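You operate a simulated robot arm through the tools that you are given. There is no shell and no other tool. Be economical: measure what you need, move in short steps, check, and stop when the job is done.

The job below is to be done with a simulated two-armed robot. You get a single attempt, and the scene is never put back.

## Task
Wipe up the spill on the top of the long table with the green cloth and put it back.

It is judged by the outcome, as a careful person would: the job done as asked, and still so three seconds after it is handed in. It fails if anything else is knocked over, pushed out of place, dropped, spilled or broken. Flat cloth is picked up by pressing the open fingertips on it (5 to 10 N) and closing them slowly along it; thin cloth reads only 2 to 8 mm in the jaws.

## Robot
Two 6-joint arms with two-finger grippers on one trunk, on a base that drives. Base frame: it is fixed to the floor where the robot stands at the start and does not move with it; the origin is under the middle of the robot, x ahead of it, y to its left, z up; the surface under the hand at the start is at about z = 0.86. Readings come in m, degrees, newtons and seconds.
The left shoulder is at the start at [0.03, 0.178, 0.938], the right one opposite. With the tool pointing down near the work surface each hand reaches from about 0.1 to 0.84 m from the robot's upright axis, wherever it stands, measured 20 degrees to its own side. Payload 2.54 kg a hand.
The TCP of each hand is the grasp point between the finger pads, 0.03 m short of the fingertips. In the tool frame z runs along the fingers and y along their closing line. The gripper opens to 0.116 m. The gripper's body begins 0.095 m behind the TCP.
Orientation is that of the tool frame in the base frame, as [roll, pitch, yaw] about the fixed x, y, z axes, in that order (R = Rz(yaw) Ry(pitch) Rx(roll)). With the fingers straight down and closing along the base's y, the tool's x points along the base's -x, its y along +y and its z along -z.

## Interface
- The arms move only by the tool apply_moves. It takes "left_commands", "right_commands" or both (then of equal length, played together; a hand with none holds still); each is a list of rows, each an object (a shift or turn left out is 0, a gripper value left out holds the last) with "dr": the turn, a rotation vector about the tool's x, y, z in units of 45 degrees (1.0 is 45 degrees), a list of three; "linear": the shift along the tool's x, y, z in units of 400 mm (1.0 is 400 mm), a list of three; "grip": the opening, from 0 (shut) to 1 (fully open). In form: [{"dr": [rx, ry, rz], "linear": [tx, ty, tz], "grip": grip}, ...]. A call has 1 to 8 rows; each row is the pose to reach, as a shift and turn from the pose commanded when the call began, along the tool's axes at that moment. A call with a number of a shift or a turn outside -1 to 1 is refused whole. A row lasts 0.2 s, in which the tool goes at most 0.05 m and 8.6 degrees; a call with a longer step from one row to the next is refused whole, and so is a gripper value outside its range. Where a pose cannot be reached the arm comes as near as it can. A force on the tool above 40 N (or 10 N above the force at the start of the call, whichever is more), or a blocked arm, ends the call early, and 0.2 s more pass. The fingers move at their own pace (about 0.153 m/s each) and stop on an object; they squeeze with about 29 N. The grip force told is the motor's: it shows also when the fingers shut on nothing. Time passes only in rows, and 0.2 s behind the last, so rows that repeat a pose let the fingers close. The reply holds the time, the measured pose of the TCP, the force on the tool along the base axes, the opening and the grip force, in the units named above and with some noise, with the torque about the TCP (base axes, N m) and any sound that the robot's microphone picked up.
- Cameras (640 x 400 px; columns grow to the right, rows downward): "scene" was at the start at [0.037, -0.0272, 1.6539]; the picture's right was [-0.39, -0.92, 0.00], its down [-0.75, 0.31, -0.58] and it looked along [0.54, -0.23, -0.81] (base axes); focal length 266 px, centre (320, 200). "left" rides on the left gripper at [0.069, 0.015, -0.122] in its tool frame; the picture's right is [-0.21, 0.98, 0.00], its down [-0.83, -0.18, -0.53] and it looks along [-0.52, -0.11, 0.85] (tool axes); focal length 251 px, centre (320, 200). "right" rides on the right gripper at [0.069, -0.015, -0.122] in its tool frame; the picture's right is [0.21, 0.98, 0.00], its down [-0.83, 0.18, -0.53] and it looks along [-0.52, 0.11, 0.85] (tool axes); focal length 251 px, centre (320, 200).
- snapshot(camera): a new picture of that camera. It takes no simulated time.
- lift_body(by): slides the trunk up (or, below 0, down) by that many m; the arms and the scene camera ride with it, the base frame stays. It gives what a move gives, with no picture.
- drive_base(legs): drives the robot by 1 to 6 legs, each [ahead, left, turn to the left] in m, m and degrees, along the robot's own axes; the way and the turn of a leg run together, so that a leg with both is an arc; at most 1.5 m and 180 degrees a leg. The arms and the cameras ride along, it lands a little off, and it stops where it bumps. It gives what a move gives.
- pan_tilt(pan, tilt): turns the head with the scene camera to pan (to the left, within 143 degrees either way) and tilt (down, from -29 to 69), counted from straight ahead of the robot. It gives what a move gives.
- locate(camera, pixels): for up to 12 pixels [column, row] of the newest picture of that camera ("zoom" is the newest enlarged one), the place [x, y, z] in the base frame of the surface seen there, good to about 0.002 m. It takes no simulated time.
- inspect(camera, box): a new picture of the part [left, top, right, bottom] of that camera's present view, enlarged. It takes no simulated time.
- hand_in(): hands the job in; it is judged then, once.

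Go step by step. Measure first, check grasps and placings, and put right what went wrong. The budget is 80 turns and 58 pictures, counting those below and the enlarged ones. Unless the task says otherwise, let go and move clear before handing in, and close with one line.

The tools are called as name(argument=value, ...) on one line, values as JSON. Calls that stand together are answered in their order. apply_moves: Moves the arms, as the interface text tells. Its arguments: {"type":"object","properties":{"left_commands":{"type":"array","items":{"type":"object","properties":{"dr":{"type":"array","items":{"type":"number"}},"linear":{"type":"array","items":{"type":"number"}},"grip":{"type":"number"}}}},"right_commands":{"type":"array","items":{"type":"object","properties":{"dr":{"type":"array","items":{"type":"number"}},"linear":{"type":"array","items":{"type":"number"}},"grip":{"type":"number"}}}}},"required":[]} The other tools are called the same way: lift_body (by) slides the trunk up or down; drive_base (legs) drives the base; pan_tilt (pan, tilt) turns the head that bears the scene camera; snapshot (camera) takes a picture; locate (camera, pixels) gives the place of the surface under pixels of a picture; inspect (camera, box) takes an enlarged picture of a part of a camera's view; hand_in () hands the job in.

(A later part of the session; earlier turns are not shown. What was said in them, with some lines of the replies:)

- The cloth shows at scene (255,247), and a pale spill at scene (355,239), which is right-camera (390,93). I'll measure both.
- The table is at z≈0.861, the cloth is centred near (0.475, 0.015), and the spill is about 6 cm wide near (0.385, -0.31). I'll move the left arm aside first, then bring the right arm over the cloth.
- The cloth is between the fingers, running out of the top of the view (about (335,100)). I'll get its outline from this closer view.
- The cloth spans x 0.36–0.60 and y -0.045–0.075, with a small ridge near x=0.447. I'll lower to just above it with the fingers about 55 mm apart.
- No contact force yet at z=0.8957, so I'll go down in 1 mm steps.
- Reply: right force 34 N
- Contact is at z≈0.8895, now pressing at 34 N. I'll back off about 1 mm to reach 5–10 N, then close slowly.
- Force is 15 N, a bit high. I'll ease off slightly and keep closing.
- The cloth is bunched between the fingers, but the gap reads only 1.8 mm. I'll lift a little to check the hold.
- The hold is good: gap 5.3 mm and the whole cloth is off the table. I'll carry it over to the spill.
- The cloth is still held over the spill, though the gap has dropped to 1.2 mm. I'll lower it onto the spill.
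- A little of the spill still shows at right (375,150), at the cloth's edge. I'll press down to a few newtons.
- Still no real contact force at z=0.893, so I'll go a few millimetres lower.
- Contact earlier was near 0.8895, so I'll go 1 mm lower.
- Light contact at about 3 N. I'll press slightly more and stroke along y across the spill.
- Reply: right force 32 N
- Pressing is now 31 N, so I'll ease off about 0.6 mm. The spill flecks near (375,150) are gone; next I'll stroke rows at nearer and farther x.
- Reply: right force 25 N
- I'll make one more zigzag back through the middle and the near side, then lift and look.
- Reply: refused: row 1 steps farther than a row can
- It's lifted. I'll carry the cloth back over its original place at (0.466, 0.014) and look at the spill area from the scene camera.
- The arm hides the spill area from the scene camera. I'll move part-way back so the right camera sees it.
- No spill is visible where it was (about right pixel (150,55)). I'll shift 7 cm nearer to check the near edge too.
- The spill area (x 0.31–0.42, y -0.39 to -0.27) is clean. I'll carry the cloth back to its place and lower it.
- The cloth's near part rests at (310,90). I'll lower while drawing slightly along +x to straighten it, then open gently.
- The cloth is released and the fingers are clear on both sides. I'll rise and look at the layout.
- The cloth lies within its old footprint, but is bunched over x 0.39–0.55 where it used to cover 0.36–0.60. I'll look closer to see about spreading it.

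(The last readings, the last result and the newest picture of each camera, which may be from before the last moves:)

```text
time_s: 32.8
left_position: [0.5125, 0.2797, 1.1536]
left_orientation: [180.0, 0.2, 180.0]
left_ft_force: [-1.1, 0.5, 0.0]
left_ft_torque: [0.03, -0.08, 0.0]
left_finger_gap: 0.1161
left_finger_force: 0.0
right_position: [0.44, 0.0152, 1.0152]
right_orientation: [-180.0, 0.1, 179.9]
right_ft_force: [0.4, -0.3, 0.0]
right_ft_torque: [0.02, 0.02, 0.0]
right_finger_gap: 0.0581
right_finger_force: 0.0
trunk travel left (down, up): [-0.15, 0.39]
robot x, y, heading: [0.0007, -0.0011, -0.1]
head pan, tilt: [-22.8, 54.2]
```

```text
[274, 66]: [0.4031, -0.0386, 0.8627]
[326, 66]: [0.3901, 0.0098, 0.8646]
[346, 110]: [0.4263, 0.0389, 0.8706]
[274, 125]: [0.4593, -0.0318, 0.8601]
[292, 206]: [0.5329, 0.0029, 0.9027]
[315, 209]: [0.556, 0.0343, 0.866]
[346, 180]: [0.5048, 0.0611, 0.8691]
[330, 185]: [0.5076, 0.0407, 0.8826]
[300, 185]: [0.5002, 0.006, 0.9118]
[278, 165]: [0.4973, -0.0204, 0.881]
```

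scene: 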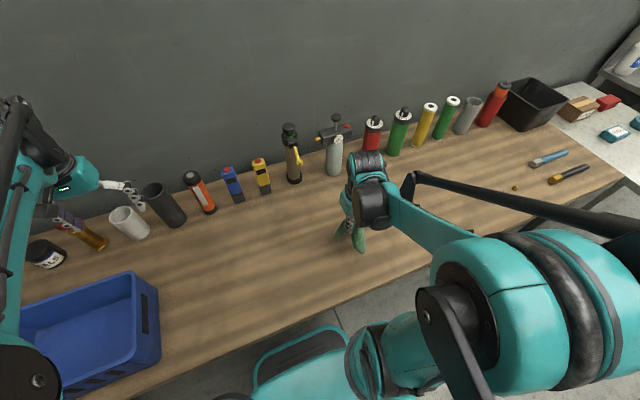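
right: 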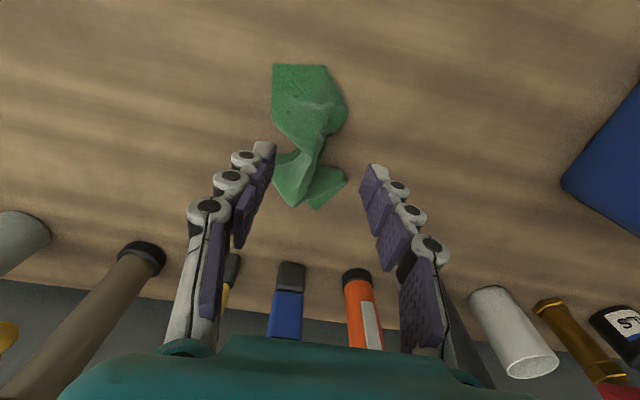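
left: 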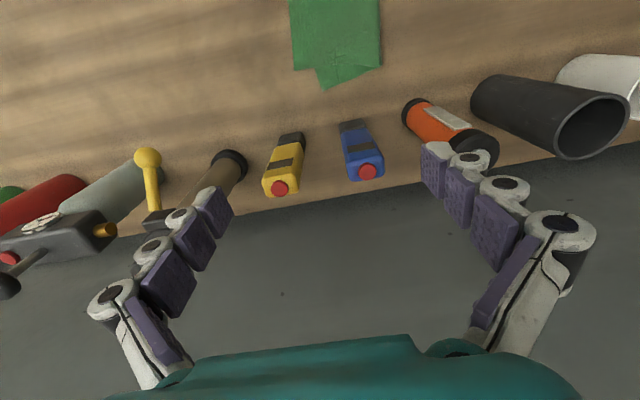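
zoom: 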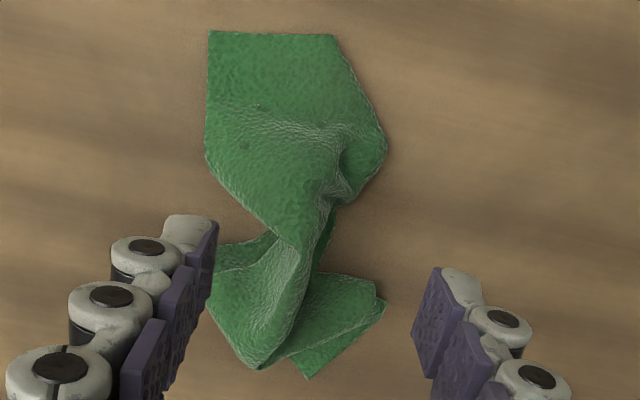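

The far end has a ridge rising to 0.91 at about (300,185) and a flat corner at (315,209). I'll pinch that flat part near (0.54, 0.035) and pull it out along +x.

apply_moves(right_commands=[{"linear": [-0.08, 0.02, 0.05], "grip": 0.28}, {"linear": [-0.17, 0.04, 0.1], "grip": 0.28}, {"linear": [-0.25, 0.05, 0.16], "grip": 0.28}, {"linear": [-0.25, 0.05, 0.24], "grip": 0.28}, {"linear": [-0.25, 0.05, 0.29], "grip": 0.28}, {"linear": [-0.25, 0.05, 0.304], "grip": 0.28}])

snapshot(camera="right")

```text
time_s: 34.2
left_position: [0.513, 0.2806, 1.1519]
left_orientation: [-179.9, -0.1, -179.9]
left_ft_force: [-0.1, 0.3, 0.3]
left_ft_torque: [-0.03, -0.02, 0.02]
left_finger_gap: 0.1159
left_finger_force: 0.1
right_position: [0.545, 0.0339, 0.8929]
right_orientation: [180.0, -0.1, 179.9]
right_ft_force: [-0.1, -0.1, -0.2]
right_ft_torque: [0.03, 0.0, 0.0]
right_finger_gap: 0.0325
right_finger_force: 0.0
trunk travel left (down, up): [-0.15, 0.39]
robot x, y, heading: [-0.0024, 0.0015, -0.0]
head pan, tilt: [-22.8, 54.2]
```

```text
30 pictures are left
```

right: 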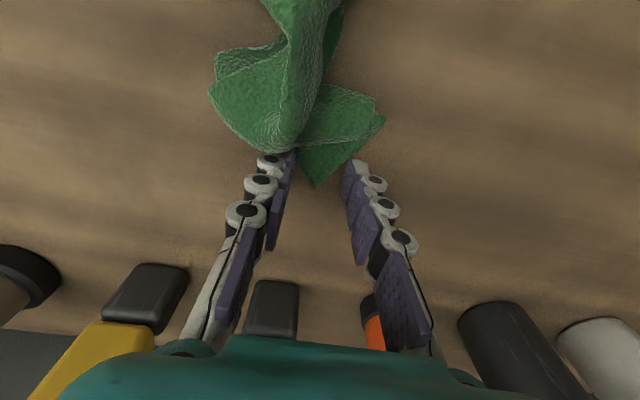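

The flat corner at (315,185) lies between the fingertips. I'll press down and close on it.

apply_moves(right_commands=[{"linear": [0.015, 0, 0.005], "grip": 0.28}, {"linear": [0.015, 0, 0.0085], "grip": 0.28}])

apply_moves(right_commands=[{"linear": [0, 0, 0.0012], "grip": 0.28}, {"linear": [0, 0, 0.0025], "grip": 0.28}])

```text
time_s: 34.8
left_position: [0.5116, 0.2782, 1.1528]
left_orientation: [-180.0, 0.1, -180.0]
left_ft_force: [0.1, -0.2, -0.2]
left_ft_torque: [0.01, 0.02, 0.01]
left_finger_gap: 0.1162
left_finger_force: 0.0
right_position: [0.5378, 0.0331, 0.8885]
right_orientation: [-179.9, 0.0, -179.9]
right_ft_force: [0.5, -2.1, 17.6]
right_ft_torque: [-0.26, 0.11, 0.05]
right_finger_gap: 0.0311
right_finger_force: 0.1
trunk travel left (down, up): [-0.15, 0.39]
robot x, y, heading: [0.0001, 0.0007, -0.2]
head pan, tilt: [-22.8, 54.2]
```

```text
time_s: 35.4
left_position: [0.5132, 0.28, 1.1525]
left_orientation: [180.0, 0.0, -180.0]
left_ft_force: [-0.7, 0.2, -0.3]
left_ft_torque: [-0.02, 0.01, 0.0]
left_finger_gap: 0.1161
left_finger_force: 0.1
right_position: [0.5377, 0.0343, 0.8873]
right_orientation: [179.9, 0.1, -179.9]
right_ft_force: [6.1, 2.5, 16.7]
right_ft_torque: [0.23, -0.14, -0.1]
right_finger_gap: 0.0328
right_finger_force: 0.0
trunk travel left (down, up): [-0.15, 0.39]
robot x, y, heading: [0.0007, 0.0012, 0.3]
head pan, tilt: [-22.8, 54.2]
```

Force is about 17 N. I'll ease off 0.5 mm, close slowly, lift 5 mm and draw out along +x by 4 cm.

apply_moves(right_commands=[{"linear": [0, 0, -0.0015], "grip": 0.24}, {"linear": [0, 0, -0.0015], "grip": 0.18}, {"linear": [0, 0, -0.0015], "grip": 0.12}, {"linear": [0, 0, -0.0015], "grip": 0.06}, {"linear": [0, 0, -0.0015], "grip": 0}, {"linear": [0, 0, -0.0015], "grip": 0}, {"linear": [0, 0, -0.015], "grip": 0}])

snapshot(camera="right")

```text
time_s: 37.0
left_position: [0.5138, 0.2795, 1.1515]
left_orientation: [179.9, 0.0, 180.0]
left_ft_force: [0.9, -0.5, -0.8]
left_ft_torque: [0.01, -0.04, 0.0]
left_finger_gap: 0.1158
left_finger_force: 0.1
right_position: [0.5381, 0.0351, 0.8932]
right_orientation: [-179.9, 0.0, 180.0]
right_ft_force: [1.5, 0.7, -1.5]
right_ft_torque: [-0.04, -0.29, 0.05]
right_finger_gap: 0.0033
right_finger_force: 35.4
trunk travel left (down, up): [-0.15, 0.39]
robot x, y, heading: [0.0039, 0.0012, -0.3]
head pan, tilt: [-22.8, 54.2]
```

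```text
29 pictures are left
```

right: 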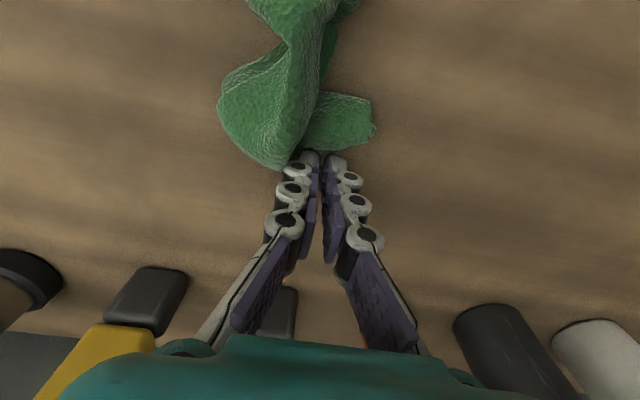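

Gap is 3.3 mm, so the corner is held. I'll draw it along +x by 6 cm, low and slow.

apply_moves(right_commands=[{"linear": [-0.03, 0, 0], "grip": 0}, {"linear": [-0.06, 0, 0]}, {"linear": [-0.09, 0, 0]}, {"linear": [-0.115, 0, 0]}, {"linear": [-0.115, 0, 0]}])

snapshot(camera="right")

inspect(camera="scene", box=[160, 140, 400, 290])

```text
time_s: 38.2
left_position: [0.513, 0.2802, 1.1521]
left_orientation: [-179.9, 0.0, 180.0]
left_ft_force: [0.3, 0.8, 1.1]
left_ft_torque: [-0.01, -0.04, -0.01]
left_finger_gap: 0.116
left_finger_force: 0.0
right_position: [0.584, 0.0348, 0.8937]
right_orientation: [180.0, 0.0, -180.0]
right_ft_force: [1.3, 0.5, 3.6]
right_ft_torque: [-0.03, 0.03, -0.01]
right_finger_gap: 0.0019
right_finger_force: 31.9
trunk travel left (down, up): [-0.15, 0.39]
robot x, y, heading: [0.0039, -0.0039, 0.3]
head pan, tilt: [-22.8, 54.2]
```

```text
28 pictures are left
```

right: 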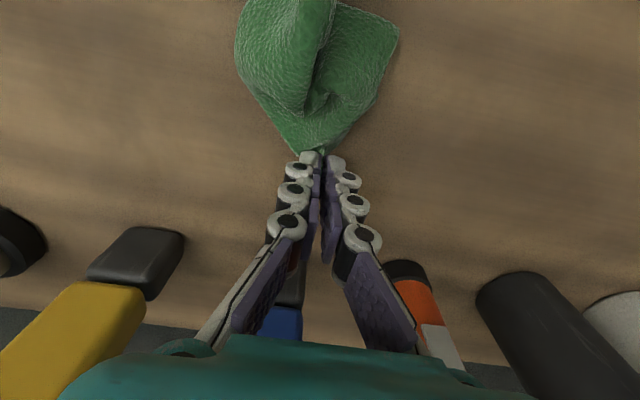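

```text
2.67 times, centred on (280, 215) of scene
```

zoom: 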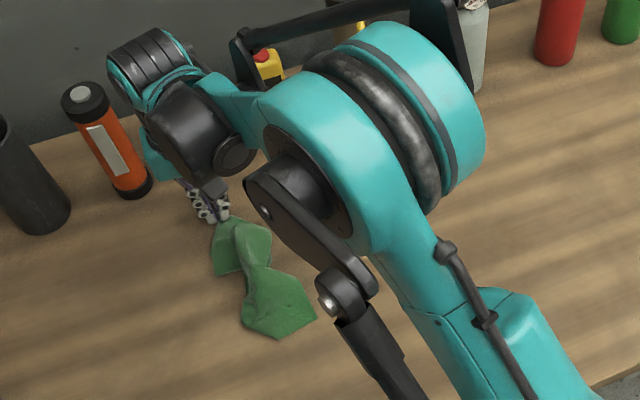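

The far end is now stretched out to x≈0.59. I'll release and rise.

apply_moves(right_commands=[{"linear": [0, 0, 0.005], "grip": 0.08}, {"linear": [0, 0, 0.005], "grip": 0.16}, {"linear": [0, 0, 0.005], "grip": 0.26}, {"linear": [0, 0, -0.05], "grip": 0.26}, {"linear": [0, 0, -0.15], "grip": 0.26}, {"linear": [0.08, 0, -0.22], "grip": 0.26}, {"linear": [0.18, 0, -0.28], "grip": 0.4}, {"linear": [0.28, 0, -0.32], "grip": 0.4}])

apply_moves(right_commands=[{"linear": [0.1, -0.03, 0], "grip": 0.4}, {"linear": [0.18, -0.06, 0], "grip": 0.4}])

snapshot(camera="right")

locate(camera="right", pixels=[[320, 120], [320, 150], [320, 180], [300, 130], [340, 130], [340, 100]])

```text
time_s: 40.0
left_position: [0.5122, 0.2798, 1.1531]
left_orientation: [180.0, 0.0, 179.9]
left_ft_force: [-0.1, 0.4, 0.2]
left_ft_torque: [0.02, -0.06, -0.02]
left_finger_gap: 0.1161
left_finger_force: 0.0
right_position: [0.4703, 0.0349, 1.0215]
right_orientation: [-180.0, 0.2, -179.9]
right_ft_force: [-0.6, -0.1, 0.4]
right_ft_torque: [0.03, -0.04, 0.02]
right_finger_gap: 0.0466
right_finger_force: 0.1
trunk travel left (down, up): [-0.15, 0.39]
robot x, y, heading: [-0.0046, 0.0011, -0.2]
head pan, tilt: [-22.8, 54.2]
```

```text
time_s: 40.6
left_position: [0.5148, 0.2802, 1.1518]
left_orientation: [180.0, 0.0, -179.9]
left_ft_force: [0.4, -0.8, -0.4]
left_ft_torque: [0.01, 0.0, 0.02]
left_finger_gap: 0.116
left_finger_force: 0.0
right_position: [0.4009, 0.0115, 1.0211]
right_orientation: [-180.0, -0.1, -180.0]
right_ft_force: [0.5, 2.6, 0.4]
right_ft_torque: [0.03, 0.02, -0.05]
right_finger_gap: 0.0463
right_finger_force: 0.1
trunk travel left (down, up): [-0.15, 0.39]
robot x, y, heading: [0.0028, 0.0021, -0.0]
head pan, tilt: [-22.8, 54.2]
```

```text
26 pictures are left
```

right: 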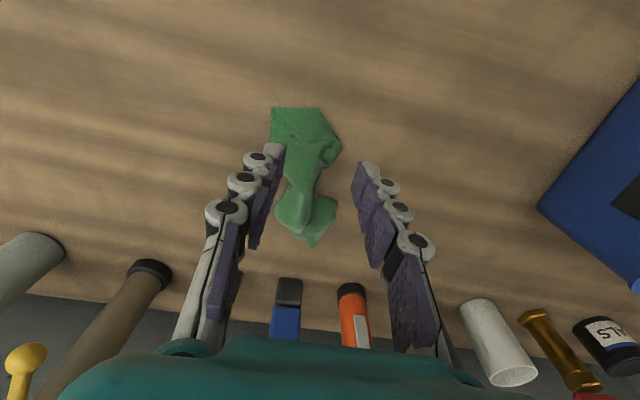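

```text
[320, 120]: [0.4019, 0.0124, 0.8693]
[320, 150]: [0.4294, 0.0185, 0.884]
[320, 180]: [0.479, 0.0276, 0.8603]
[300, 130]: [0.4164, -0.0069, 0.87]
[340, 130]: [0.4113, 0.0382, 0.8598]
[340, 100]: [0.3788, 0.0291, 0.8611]
```

The far end is good. Now I'll pinch the near edge at about (0.403, -0.01) and draw it along -x toward its original 0.37.

apply_moves(right_commands=[{"linear": [-0.005, -0.05, 0.06], "grip": 0.3}, {"linear": [-0.008, -0.05, 0.16], "grip": 0.3}, {"linear": [-0.008, -0.05, 0.25], "grip": 0.3}, {"linear": [-0.008, -0.05, 0.3], "grip": 0.3}, {"linear": [-0.008, -0.05, 0.32], "grip": 0.3}, {"linear": [-0.008, -0.05, 0.325], "grip": 0.3}])

apply_moves(right_commands=[{"linear": [0, 0, 0.0025], "grip": 0.3}, {"linear": [0, 0, 0.005], "grip": 0.3}])

snapshot(camera="right")

```text
time_s: 42.0
left_position: [0.5133, 0.2798, 1.1514]
left_orientation: [180.0, 0.0, 180.0]
left_ft_force: [0.6, 0.7, 0.0]
left_ft_torque: [0.01, -0.01, 0.0]
left_finger_gap: 0.1157
left_finger_force: 0.1
right_position: [0.404, -0.0078, 0.8914]
right_orientation: [-179.9, -0.1, -180.0]
right_ft_force: [0.3, -0.4, -0.4]
right_ft_torque: [0.01, -0.01, -0.01]
right_finger_gap: 0.0348
right_finger_force: 0.0
trunk travel left (down, up): [-0.15, 0.39]
robot x, y, heading: [-0.0003, 0.0002, 0.1]
head pan, tilt: [-22.8, 54.2]
```

```text
time_s: 42.6
left_position: [0.5124, 0.2798, 1.1529]
left_orientation: [180.0, 0.0, -180.0]
left_ft_force: [0.7, -0.7, -0.3]
left_ft_torque: [0.0, -0.02, 0.03]
left_finger_gap: 0.1161
left_finger_force: 0.0
right_position: [0.4028, -0.008, 0.892]
right_orientation: [-180.0, 0.0, 180.0]
right_ft_force: [3.0, 1.3, 13.9]
right_ft_torque: [0.27, -0.09, -0.02]
right_finger_gap: 0.0355
right_finger_force: 0.6
trunk travel left (down, up): [-0.15, 0.39]
robot x, y, heading: [0.0031, -0.0023, -0.1]
head pan, tilt: [-22.8, 54.2]
```

```text
25 pictures are left
```

right: 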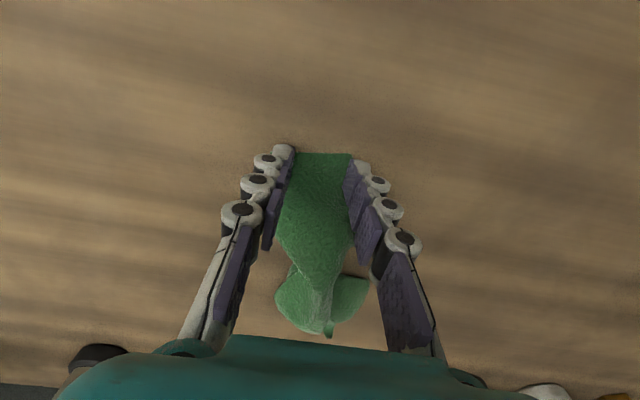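

The fingers straddle the near edge at 14 N, with the edge at row 155. I'll close slowly, then draw along -x.

apply_moves(right_commands=[{"linear": [0, 0, -0.0007], "grip": 0.24}, {"linear": [0, 0, -0.0007], "grip": 0.18}, {"linear": [0, 0, -0.0007], "grip": 0.12}, {"linear": [0, 0, -0.0007], "grip": 0.06}, {"linear": [0, 0, -0.0007], "grip": 0}, {"linear": [0, 0, -0.0007], "grip": 0}, {"linear": [0, 0, -0.01], "grip": 0}])

apply_moves(right_commands=[{"linear": [0.03, 0, 0], "grip": 0}, {"linear": [0.055, 0, 0]}, {"linear": [0.075, 0, 0]}, {"linear": [0.075, 0, 0.008]}])

snapshot(camera="right")

```text
time_s: 44.2
left_position: [0.5137, 0.2806, 1.1517]
left_orientation: [-179.9, -0.1, -180.0]
left_ft_force: [0.2, -0.2, 0.2]
left_ft_torque: [0.01, -0.02, -0.01]
left_finger_gap: 0.1159
left_finger_force: 0.0
right_position: [0.4021, -0.0096, 0.8932]
right_orientation: [-179.9, 0.1, -179.9]
right_ft_force: [0.2, 0.8, -1.9]
right_ft_torque: [-0.05, 0.05, 0.03]
right_finger_gap: 0.0053
right_finger_force: 37.5
trunk travel left (down, up): [-0.15, 0.39]
robot x, y, heading: [-0.002, -0.0003, -0.0]
head pan, tilt: [-22.8, 54.2]
```

```text
time_s: 45.2
left_position: [0.5144, 0.2805, 1.1533]
left_orientation: [-180.0, 0.0, -179.9]
left_ft_force: [0.5, -0.2, -0.3]
left_ft_torque: [0.03, 0.01, -0.02]
left_finger_gap: 0.1161
left_finger_force: 0.0
right_position: [0.3734, -0.0102, 0.8898]
right_orientation: [-180.0, 0.0, 180.0]
right_ft_force: [-0.4, 0.2, 6.6]
right_ft_torque: [0.05, -0.05, -0.03]
right_finger_gap: 0.0006
right_finger_force: 28.8
trunk travel left (down, up): [-0.15, 0.39]
robot x, y, heading: [-0.0012, 0.0011, 0.0]
head pan, tilt: [-22.8, 54.2]
```

```text
24 pictures are left
```

right: 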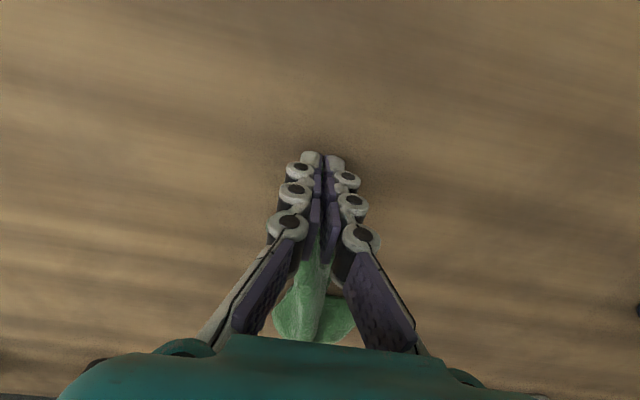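

It's drawn to x≈0.37. I'll open slowly while pressed to spread it sideways, then rise and swing aside.

apply_moves(right_commands=[{"grip": 0.05}, {"grip": 0.1}, {"grip": 0.16}, {"grip": 0.24}, {"grip": 0.32}, {"linear": [0, 0, -0.03], "grip": 0.34}, {"linear": [0, 0, -0.12], "grip": 0.34}, {"linear": [0, 0, -0.22], "grip": 0.34}])

apply_moves(right_commands=[{"linear": [0, -0.08, -0.08]}, {"linear": [0, -0.18, -0.13]}, {"linear": [0, -0.3, -0.15]}, {"linear": [0, -0.42, -0.15]}, {"linear": [0, -0.54, -0.15]}, {"linear": [0, -0.66, -0.15]}, {"linear": [0, -0.78, -0.15]}, {"linear": [0, -0.9, -0.15]}])

snapshot(camera="scene")

snapshot(camera="right")

```text
time_s: 47.0
left_position: [0.5129, 0.2799, 1.1524]
left_orientation: [-180.0, 0.0, -180.0]
left_ft_force: [-0.6, 0.5, -0.4]
left_ft_torque: [0.0, -0.02, 0.0]
left_finger_gap: 0.1161
left_finger_force: 0.1
right_position: [0.3722, -0.0104, 0.9793]
right_orientation: [-180.0, 0.1, 179.9]
right_ft_force: [-0.4, 0.1, -0.3]
right_ft_torque: [0.02, -0.01, 0.01]
right_finger_gap: 0.0396
right_finger_force: 0.1
trunk travel left (down, up): [-0.15, 0.39]
robot x, y, heading: [0.0006, 0.0002, -0.1]
head pan, tilt: [-22.8, 54.2]
```

```text
time_s: 48.8
left_position: [0.5145, 0.2782, 1.1518]
left_orientation: [179.9, -0.1, 180.0]
left_ft_force: [0.8, 0.2, 0.8]
left_ft_torque: [0.03, 0.01, -0.04]
left_finger_gap: 0.116
left_finger_force: 0.1
right_position: [0.3726, -0.3698, 1.0374]
right_orientation: [179.9, 0.1, -179.9]
right_ft_force: [0.5, -0.2, 0.5]
right_ft_torque: [0.02, 0.02, -0.03]
right_finger_gap: 0.0395
right_finger_force: 0.0
trunk travel left (down, up): [-0.15, 0.39]
robot x, y, heading: [-0.0017, 0.0034, 0.1]
head pan, tilt: [-22.8, 54.2]
```

```text
23 pictures are left
```

scene: 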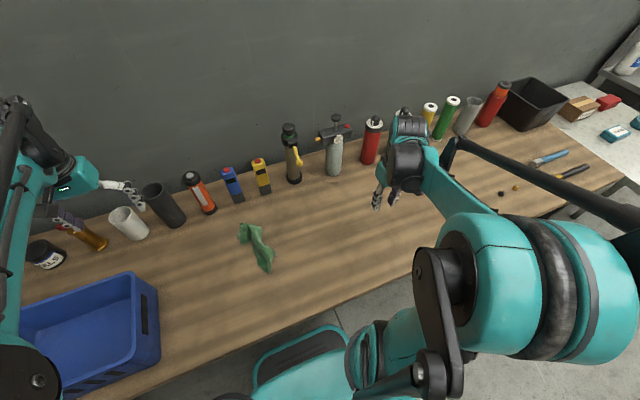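

```text
22 pictures are left
```

right: 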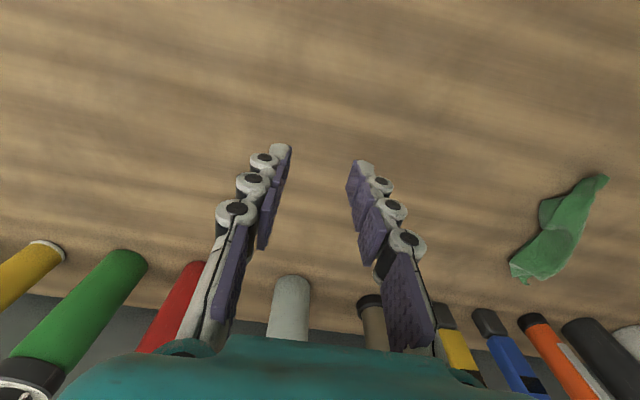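

The cloth is back in its place but crumpled narrow. I'll check its extent and the spill area at scene (355,239).

inspect(camera="scene", box=[210, 190, 410, 315])

locate(camera="scene", pixels=[[238, 225], [258, 226], [270, 245], [268, 273], [258, 262], [242, 240], [255, 240], [264, 258], [274, 265]])

```text
3.20 times, centred on (310, 252) of scene
```

zoom: 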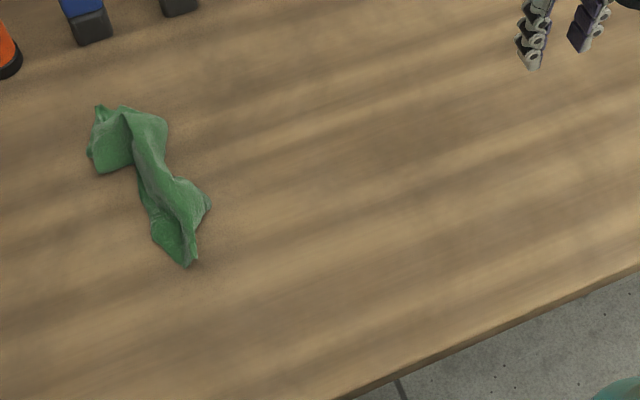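

```text
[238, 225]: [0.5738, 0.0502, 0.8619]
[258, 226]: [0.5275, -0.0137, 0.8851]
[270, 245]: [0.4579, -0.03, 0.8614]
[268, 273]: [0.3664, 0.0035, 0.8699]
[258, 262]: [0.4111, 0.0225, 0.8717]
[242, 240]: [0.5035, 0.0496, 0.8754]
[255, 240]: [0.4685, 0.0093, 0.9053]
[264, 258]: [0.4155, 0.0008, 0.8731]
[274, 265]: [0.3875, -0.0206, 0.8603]
```

The spill is gone and the cloth is centred at about (0.47, 0.015), as before. I'll try spreading it flatter by pressing with closed fingers and opening them outwards.

apply_moves(right_commands=[{"linear": [-0.01, 0.117, 0], "grip": 0}, {"linear": [-0.02, 0.235, 0]}, {"linear": [-0.03, 0.352, 0]}, {"linear": [-0.04, 0.47, 0]}, {"linear": [-0.05, 0.587, 0]}, {"linear": [-0.06, 0.7, 0]}, {"linear": [-0.07, 0.82, 0]}, {"linear": [-0.075, 0.935, 0]}])

apply_moves(right_commands=[{"linear": [0, 0, 0.1], "grip": 0}, {"linear": [0, 0, 0.2]}, {"linear": [0, 0, 0.29]}, {"linear": [0, 0, 0.34]}, {"linear": [0, 0, 0.36]}])

snapshot(camera="right")

```text
time_s: 50.6
left_position: [0.5144, 0.2809, 1.1516]
left_orientation: [-180.0, 0.0, -180.0]
left_ft_force: [-0.4, 0.4, 0.1]
left_ft_torque: [-0.04, 0.0, -0.03]
left_finger_gap: 0.1158
left_finger_force: 0.1
right_position: [0.4006, 0.0071, 1.037]
right_orientation: [-179.9, 0.0, 180.0]
right_ft_force: [0.9, 0.4, 0.7]
right_ft_torque: [-0.06, -0.01, 0.02]
right_finger_gap: 0.0
right_finger_force: 29.0
trunk travel left (down, up): [-0.15, 0.39]
robot x, y, heading: [0.0009, 0.0021, 0.4]
head pan, tilt: [-22.8, 54.2]
```

```text
time_s: 51.8
left_position: [0.5139, 0.28, 1.1527]
left_orientation: [180.0, 0.0, -179.9]
left_ft_force: [-0.5, 0.0, 0.0]
left_ft_torque: [-0.02, 0.02, -0.01]
left_finger_gap: 0.1159
left_finger_force: 0.1
right_position: [0.4029, 0.0032, 0.8936]
right_orientation: [179.9, 0.0, 180.0]
right_ft_force: [0.6, 0.1, 1.1]
right_ft_torque: [-0.01, -0.03, 0.0]
right_finger_gap: 0.0
right_finger_force: 28.8
trunk travel left (down, up): [-0.15, 0.39]
robot x, y, heading: [0.0021, -0.0017, -0.1]
head pan, tilt: [-22.8, 54.2]
```

```text
20 pictures are left
```

right: 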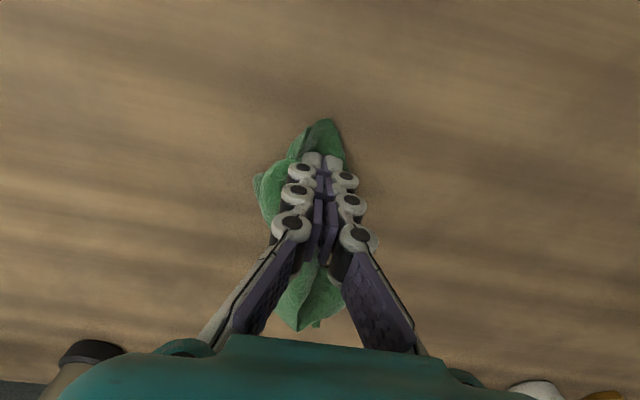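

Contact is near, with the fingers centred on the strip. I'll press about 3 mm more and open slowly.

apply_moves(right_commands=[{"linear": [0, 0, 0.004], "grip": 0}, {"linear": [0, 0, 0.007]}])

apply_moves(right_commands=[{"grip": 0.08}, {"grip": 0.16}, {"grip": 0.26}, {"grip": 0.36}, {"grip": 0.48}, {"grip": 0.6}, {"grip": 0.7}])

apply_moves(right_commands=[{"linear": [0, 0, -0.05]}, {"linear": [-0.02, 0, -0.12]}, {"linear": [-0.07, 0, -0.2], "grip": 0.2}, {"linear": [-0.14, 0.02, -0.24], "grip": 0}, {"linear": [-0.18, 0.02, -0.26], "grip": 0}])

snapshot(camera="right")

inspect(camera="scene", box=[160, 170, 360, 295])

```text
time_s: 52.4
left_position: [0.5132, 0.2797, 1.1512]
left_orientation: [180.0, 0.0, -180.0]
left_ft_force: [0.2, -0.7, 0.5]
left_ft_torque: [0.02, -0.03, 0.01]
left_finger_gap: 0.116
left_finger_force: 0.2
right_position: [0.4032, 0.0042, 0.8919]
right_orientation: [180.0, 0.0, 179.9]
right_ft_force: [-0.1, 0.4, 0.8]
right_ft_torque: [0.02, -0.02, 0.0]
right_finger_gap: 0.0
right_finger_force: 27.9
trunk travel left (down, up): [-0.15, 0.39]
robot x, y, heading: [-0.0003, 0.0001, -0.0]
head pan, tilt: [-22.8, 54.2]
```

```text
time_s: 54.0
left_position: [0.5134, 0.2796, 1.1528]
left_orientation: [-179.9, 0.0, 179.9]
left_ft_force: [1.1, 0.5, -0.6]
left_ft_torque: [0.01, 0.02, 0.02]
left_finger_gap: 0.1162
left_finger_force: 0.0
right_position: [0.4029, 0.0047, 0.892]
right_orientation: [179.9, 0.1, 180.0]
right_ft_force: [-0.5, 0.9, -0.7]
right_ft_torque: [-0.02, -0.01, -0.03]
right_finger_gap: 0.0811
right_finger_force: 0.0
trunk travel left (down, up): [-0.15, 0.39]
robot x, y, heading: [0.0027, -0.0036, 0.0]
head pan, tilt: [-22.8, 54.2]
```

```text
time_s: 55.2
left_position: [0.5135, 0.2789, 1.1524]
left_orientation: [180.0, 0.0, -180.0]
left_ft_force: [0.9, -0.3, 0.2]
left_ft_torque: [0.01, 0.0, 0.02]
left_finger_gap: 0.1161
left_finger_force: 0.1
right_position: [0.4748, 0.0115, 0.9963]
right_orientation: [-180.0, 0.0, -180.0]
right_ft_force: [-0.2, 0.2, -0.8]
right_ft_torque: [-0.03, -0.01, 0.03]
right_finger_gap: 0.0
right_finger_force: 28.4
trunk travel left (down, up): [-0.15, 0.39]
robot x, y, heading: [-0.0023, -0.0029, -0.1]
head pan, tilt: [-22.8, 54.2]
```

```text
19 pictures are left
```

right: 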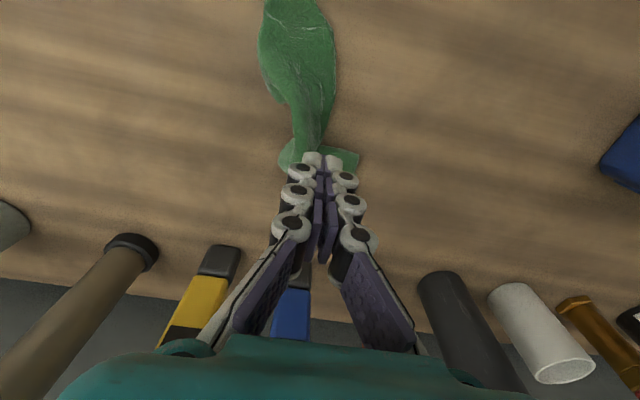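

```text
3.20 times, centred on (260, 232) of scene
```

zoom: 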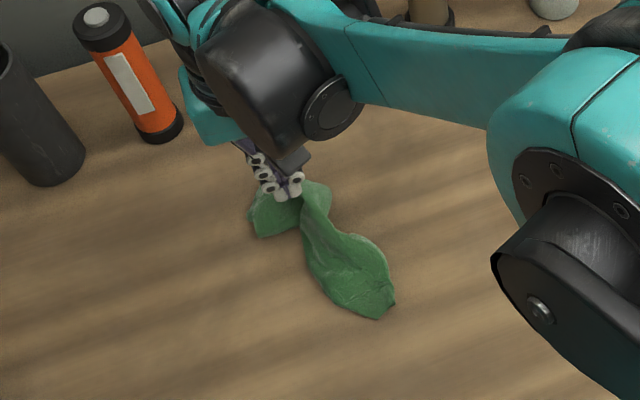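

That worked: the near half is flatter and wider. I'll repeat it on the remaining ridge near x=0.485.

apply_moves(right_commands=[{"linear": [-0.02, -0.015, 0.08], "grip": 0}, {"linear": [-0.025, -0.015, 0.17]}, {"linear": [-0.025, -0.015, 0.23]}, {"linear": [-0.025, -0.015, 0.257]}, {"linear": [-0.025, -0.015, 0.264]}])

apply_moves(right_commands=[{"grip": 0.08}, {"grip": 0.16}, {"grip": 0.26}, {"grip": 0.36}, {"grip": 0.48}, {"grip": 0.6}, {"grip": 0.7}])

apply_moves(right_commands=[{"linear": [0, 0, -0.05]}, {"linear": [0.02, 0, -0.12]}, {"linear": [0.1, 0, -0.2], "grip": 0.4}, {"linear": [0.2, 0.0, -0.25], "grip": 0.4}])

snapshot(camera="right")

```text
time_s: 56.4
left_position: [0.5138, 0.2798, 1.1531]
left_orientation: [-180.0, 0.2, 179.9]
left_ft_force: [0.0, 0.8, 0.5]
left_ft_torque: [-0.01, 0.01, 0.01]
left_finger_gap: 0.116
left_finger_force: 0.0
right_position: [0.4834, 0.0059, 0.8912]
right_orientation: [-180.0, 0.2, -180.0]
right_ft_force: [0.4, 0.5, 16.2]
right_ft_torque: [-0.07, -0.17, 0.03]
right_finger_gap: 0.0003
right_finger_force: 29.0
trunk travel left (down, up): [-0.15, 0.39]
robot x, y, heading: [0.0011, 0.0022, 0.1]
head pan, tilt: [-22.8, 54.2]
```

```text
time_s: 58.0
left_position: [0.5132, 0.2797, 1.1528]
left_orientation: [180.0, 0.1, 180.0]
left_ft_force: [0.2, 0.0, -0.6]
left_ft_torque: [-0.01, 0.0, 0.02]
left_finger_gap: 0.1157
left_finger_force: 0.1
right_position: [0.4856, 0.0047, 0.89]
right_orientation: [179.9, -0.1, 180.0]
right_ft_force: [0.2, 0.6, -0.3]
right_ft_torque: [-0.04, -0.01, -0.01]
right_finger_gap: 0.0813
right_finger_force: 0.0
trunk travel left (down, up): [-0.15, 0.39]
robot x, y, heading: [-0.0044, 0.004, -0.1]
head pan, tilt: [-22.8, 54.2]
```

```text
time_s: 59.0
left_position: [0.5117, 0.28, 1.1513]
left_orientation: [180.0, 0.0, -180.0]
left_ft_force: [-0.4, -0.2, 1.0]
left_ft_torque: [0.02, -0.04, 0.01]
left_finger_gap: 0.1159
left_finger_force: 0.0
right_position: [0.403, 0.007, 0.9888]
right_orientation: [180.0, 0.0, -180.0]
right_ft_force: [0.4, 0.2, 0.9]
right_ft_torque: [0.01, -0.04, 0.04]
right_finger_gap: 0.0464
right_finger_force: 0.0
trunk travel left (down, up): [-0.15, 0.39]
robot x, y, heading: [0.0021, 0.0029, 0.1]
head pan, tilt: [-22.8, 54.2]
```

```text
17 pictures are left
```

right: 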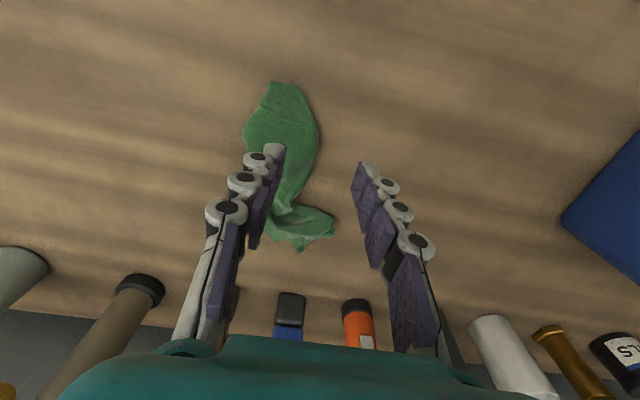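

The cloth is now mostly flat. I'll withdraw the right arm and do a final check.

apply_moves(right_commands=[{"linear": [0, -0.05, -0.1]}, {"linear": [0, -0.13, -0.18]}, {"linear": [0, -0.25, -0.2]}, {"linear": [0, -0.37, -0.2]}, {"linear": [0, -0.49, -0.2]}, {"linear": [0, -0.61, -0.2]}, {"linear": [0, -0.73, -0.2]}, {"linear": [0, -0.85, -0.2]}])

snapshot(camera="scene")

inspect(camera="scene", box=[210, 190, 410, 315])

locate(camera="scene", pixels=[[240, 226], [258, 222], [270, 245], [275, 268], [265, 250], [246, 240], [255, 236], [268, 260]])

```text
time_s: 60.8
left_position: [0.5139, 0.2788, 1.1521]
left_orientation: [179.9, 0.0, -180.0]
left_ft_force: [0.2, 0.0, 0.1]
left_ft_torque: [0.06, 0.01, -0.03]
left_finger_gap: 0.116
left_finger_force: 0.1
right_position: [0.4079, -0.3345, 1.0677]
right_orientation: [179.9, 0.0, -179.9]
right_ft_force: [-0.2, 0.2, -0.3]
right_ft_torque: [0.03, -0.02, 0.0]
right_finger_gap: 0.0467
right_finger_force: 0.2
trunk travel left (down, up): [-0.15, 0.39]
robot x, y, heading: [-0.0026, -0.0022, -0.2]
head pan, tilt: [-22.8, 54.2]
```

```text
16 pictures are left
```

scene: 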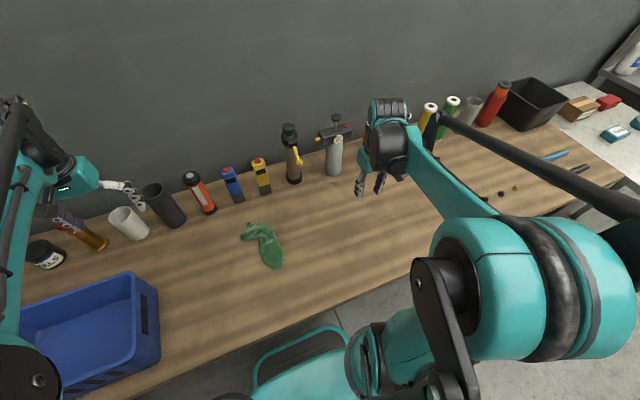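

```text
3.20 times, centred on (310, 252) of scene
```

zoom: 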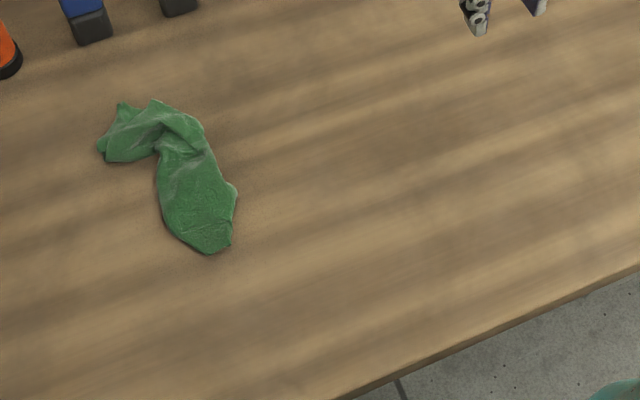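

```text
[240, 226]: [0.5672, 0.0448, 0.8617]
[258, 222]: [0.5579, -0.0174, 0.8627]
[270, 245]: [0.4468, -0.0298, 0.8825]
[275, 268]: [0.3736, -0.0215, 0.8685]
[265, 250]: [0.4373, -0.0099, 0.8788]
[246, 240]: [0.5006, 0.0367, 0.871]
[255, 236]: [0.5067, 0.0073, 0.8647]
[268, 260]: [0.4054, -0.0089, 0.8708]
```

The spill is gone, the other objects are where they were, and the cloth lies within about 2–3 cm of its original spot. Both hands are clear, so I'm handing in.

hand_in()

```text
The job is handed in.
```

I wiped up the spill with the green cloth and put the cloth back within about 2–3 cm of where it was, still a little creased and not spread as wide as before; nothing else was disturbed.
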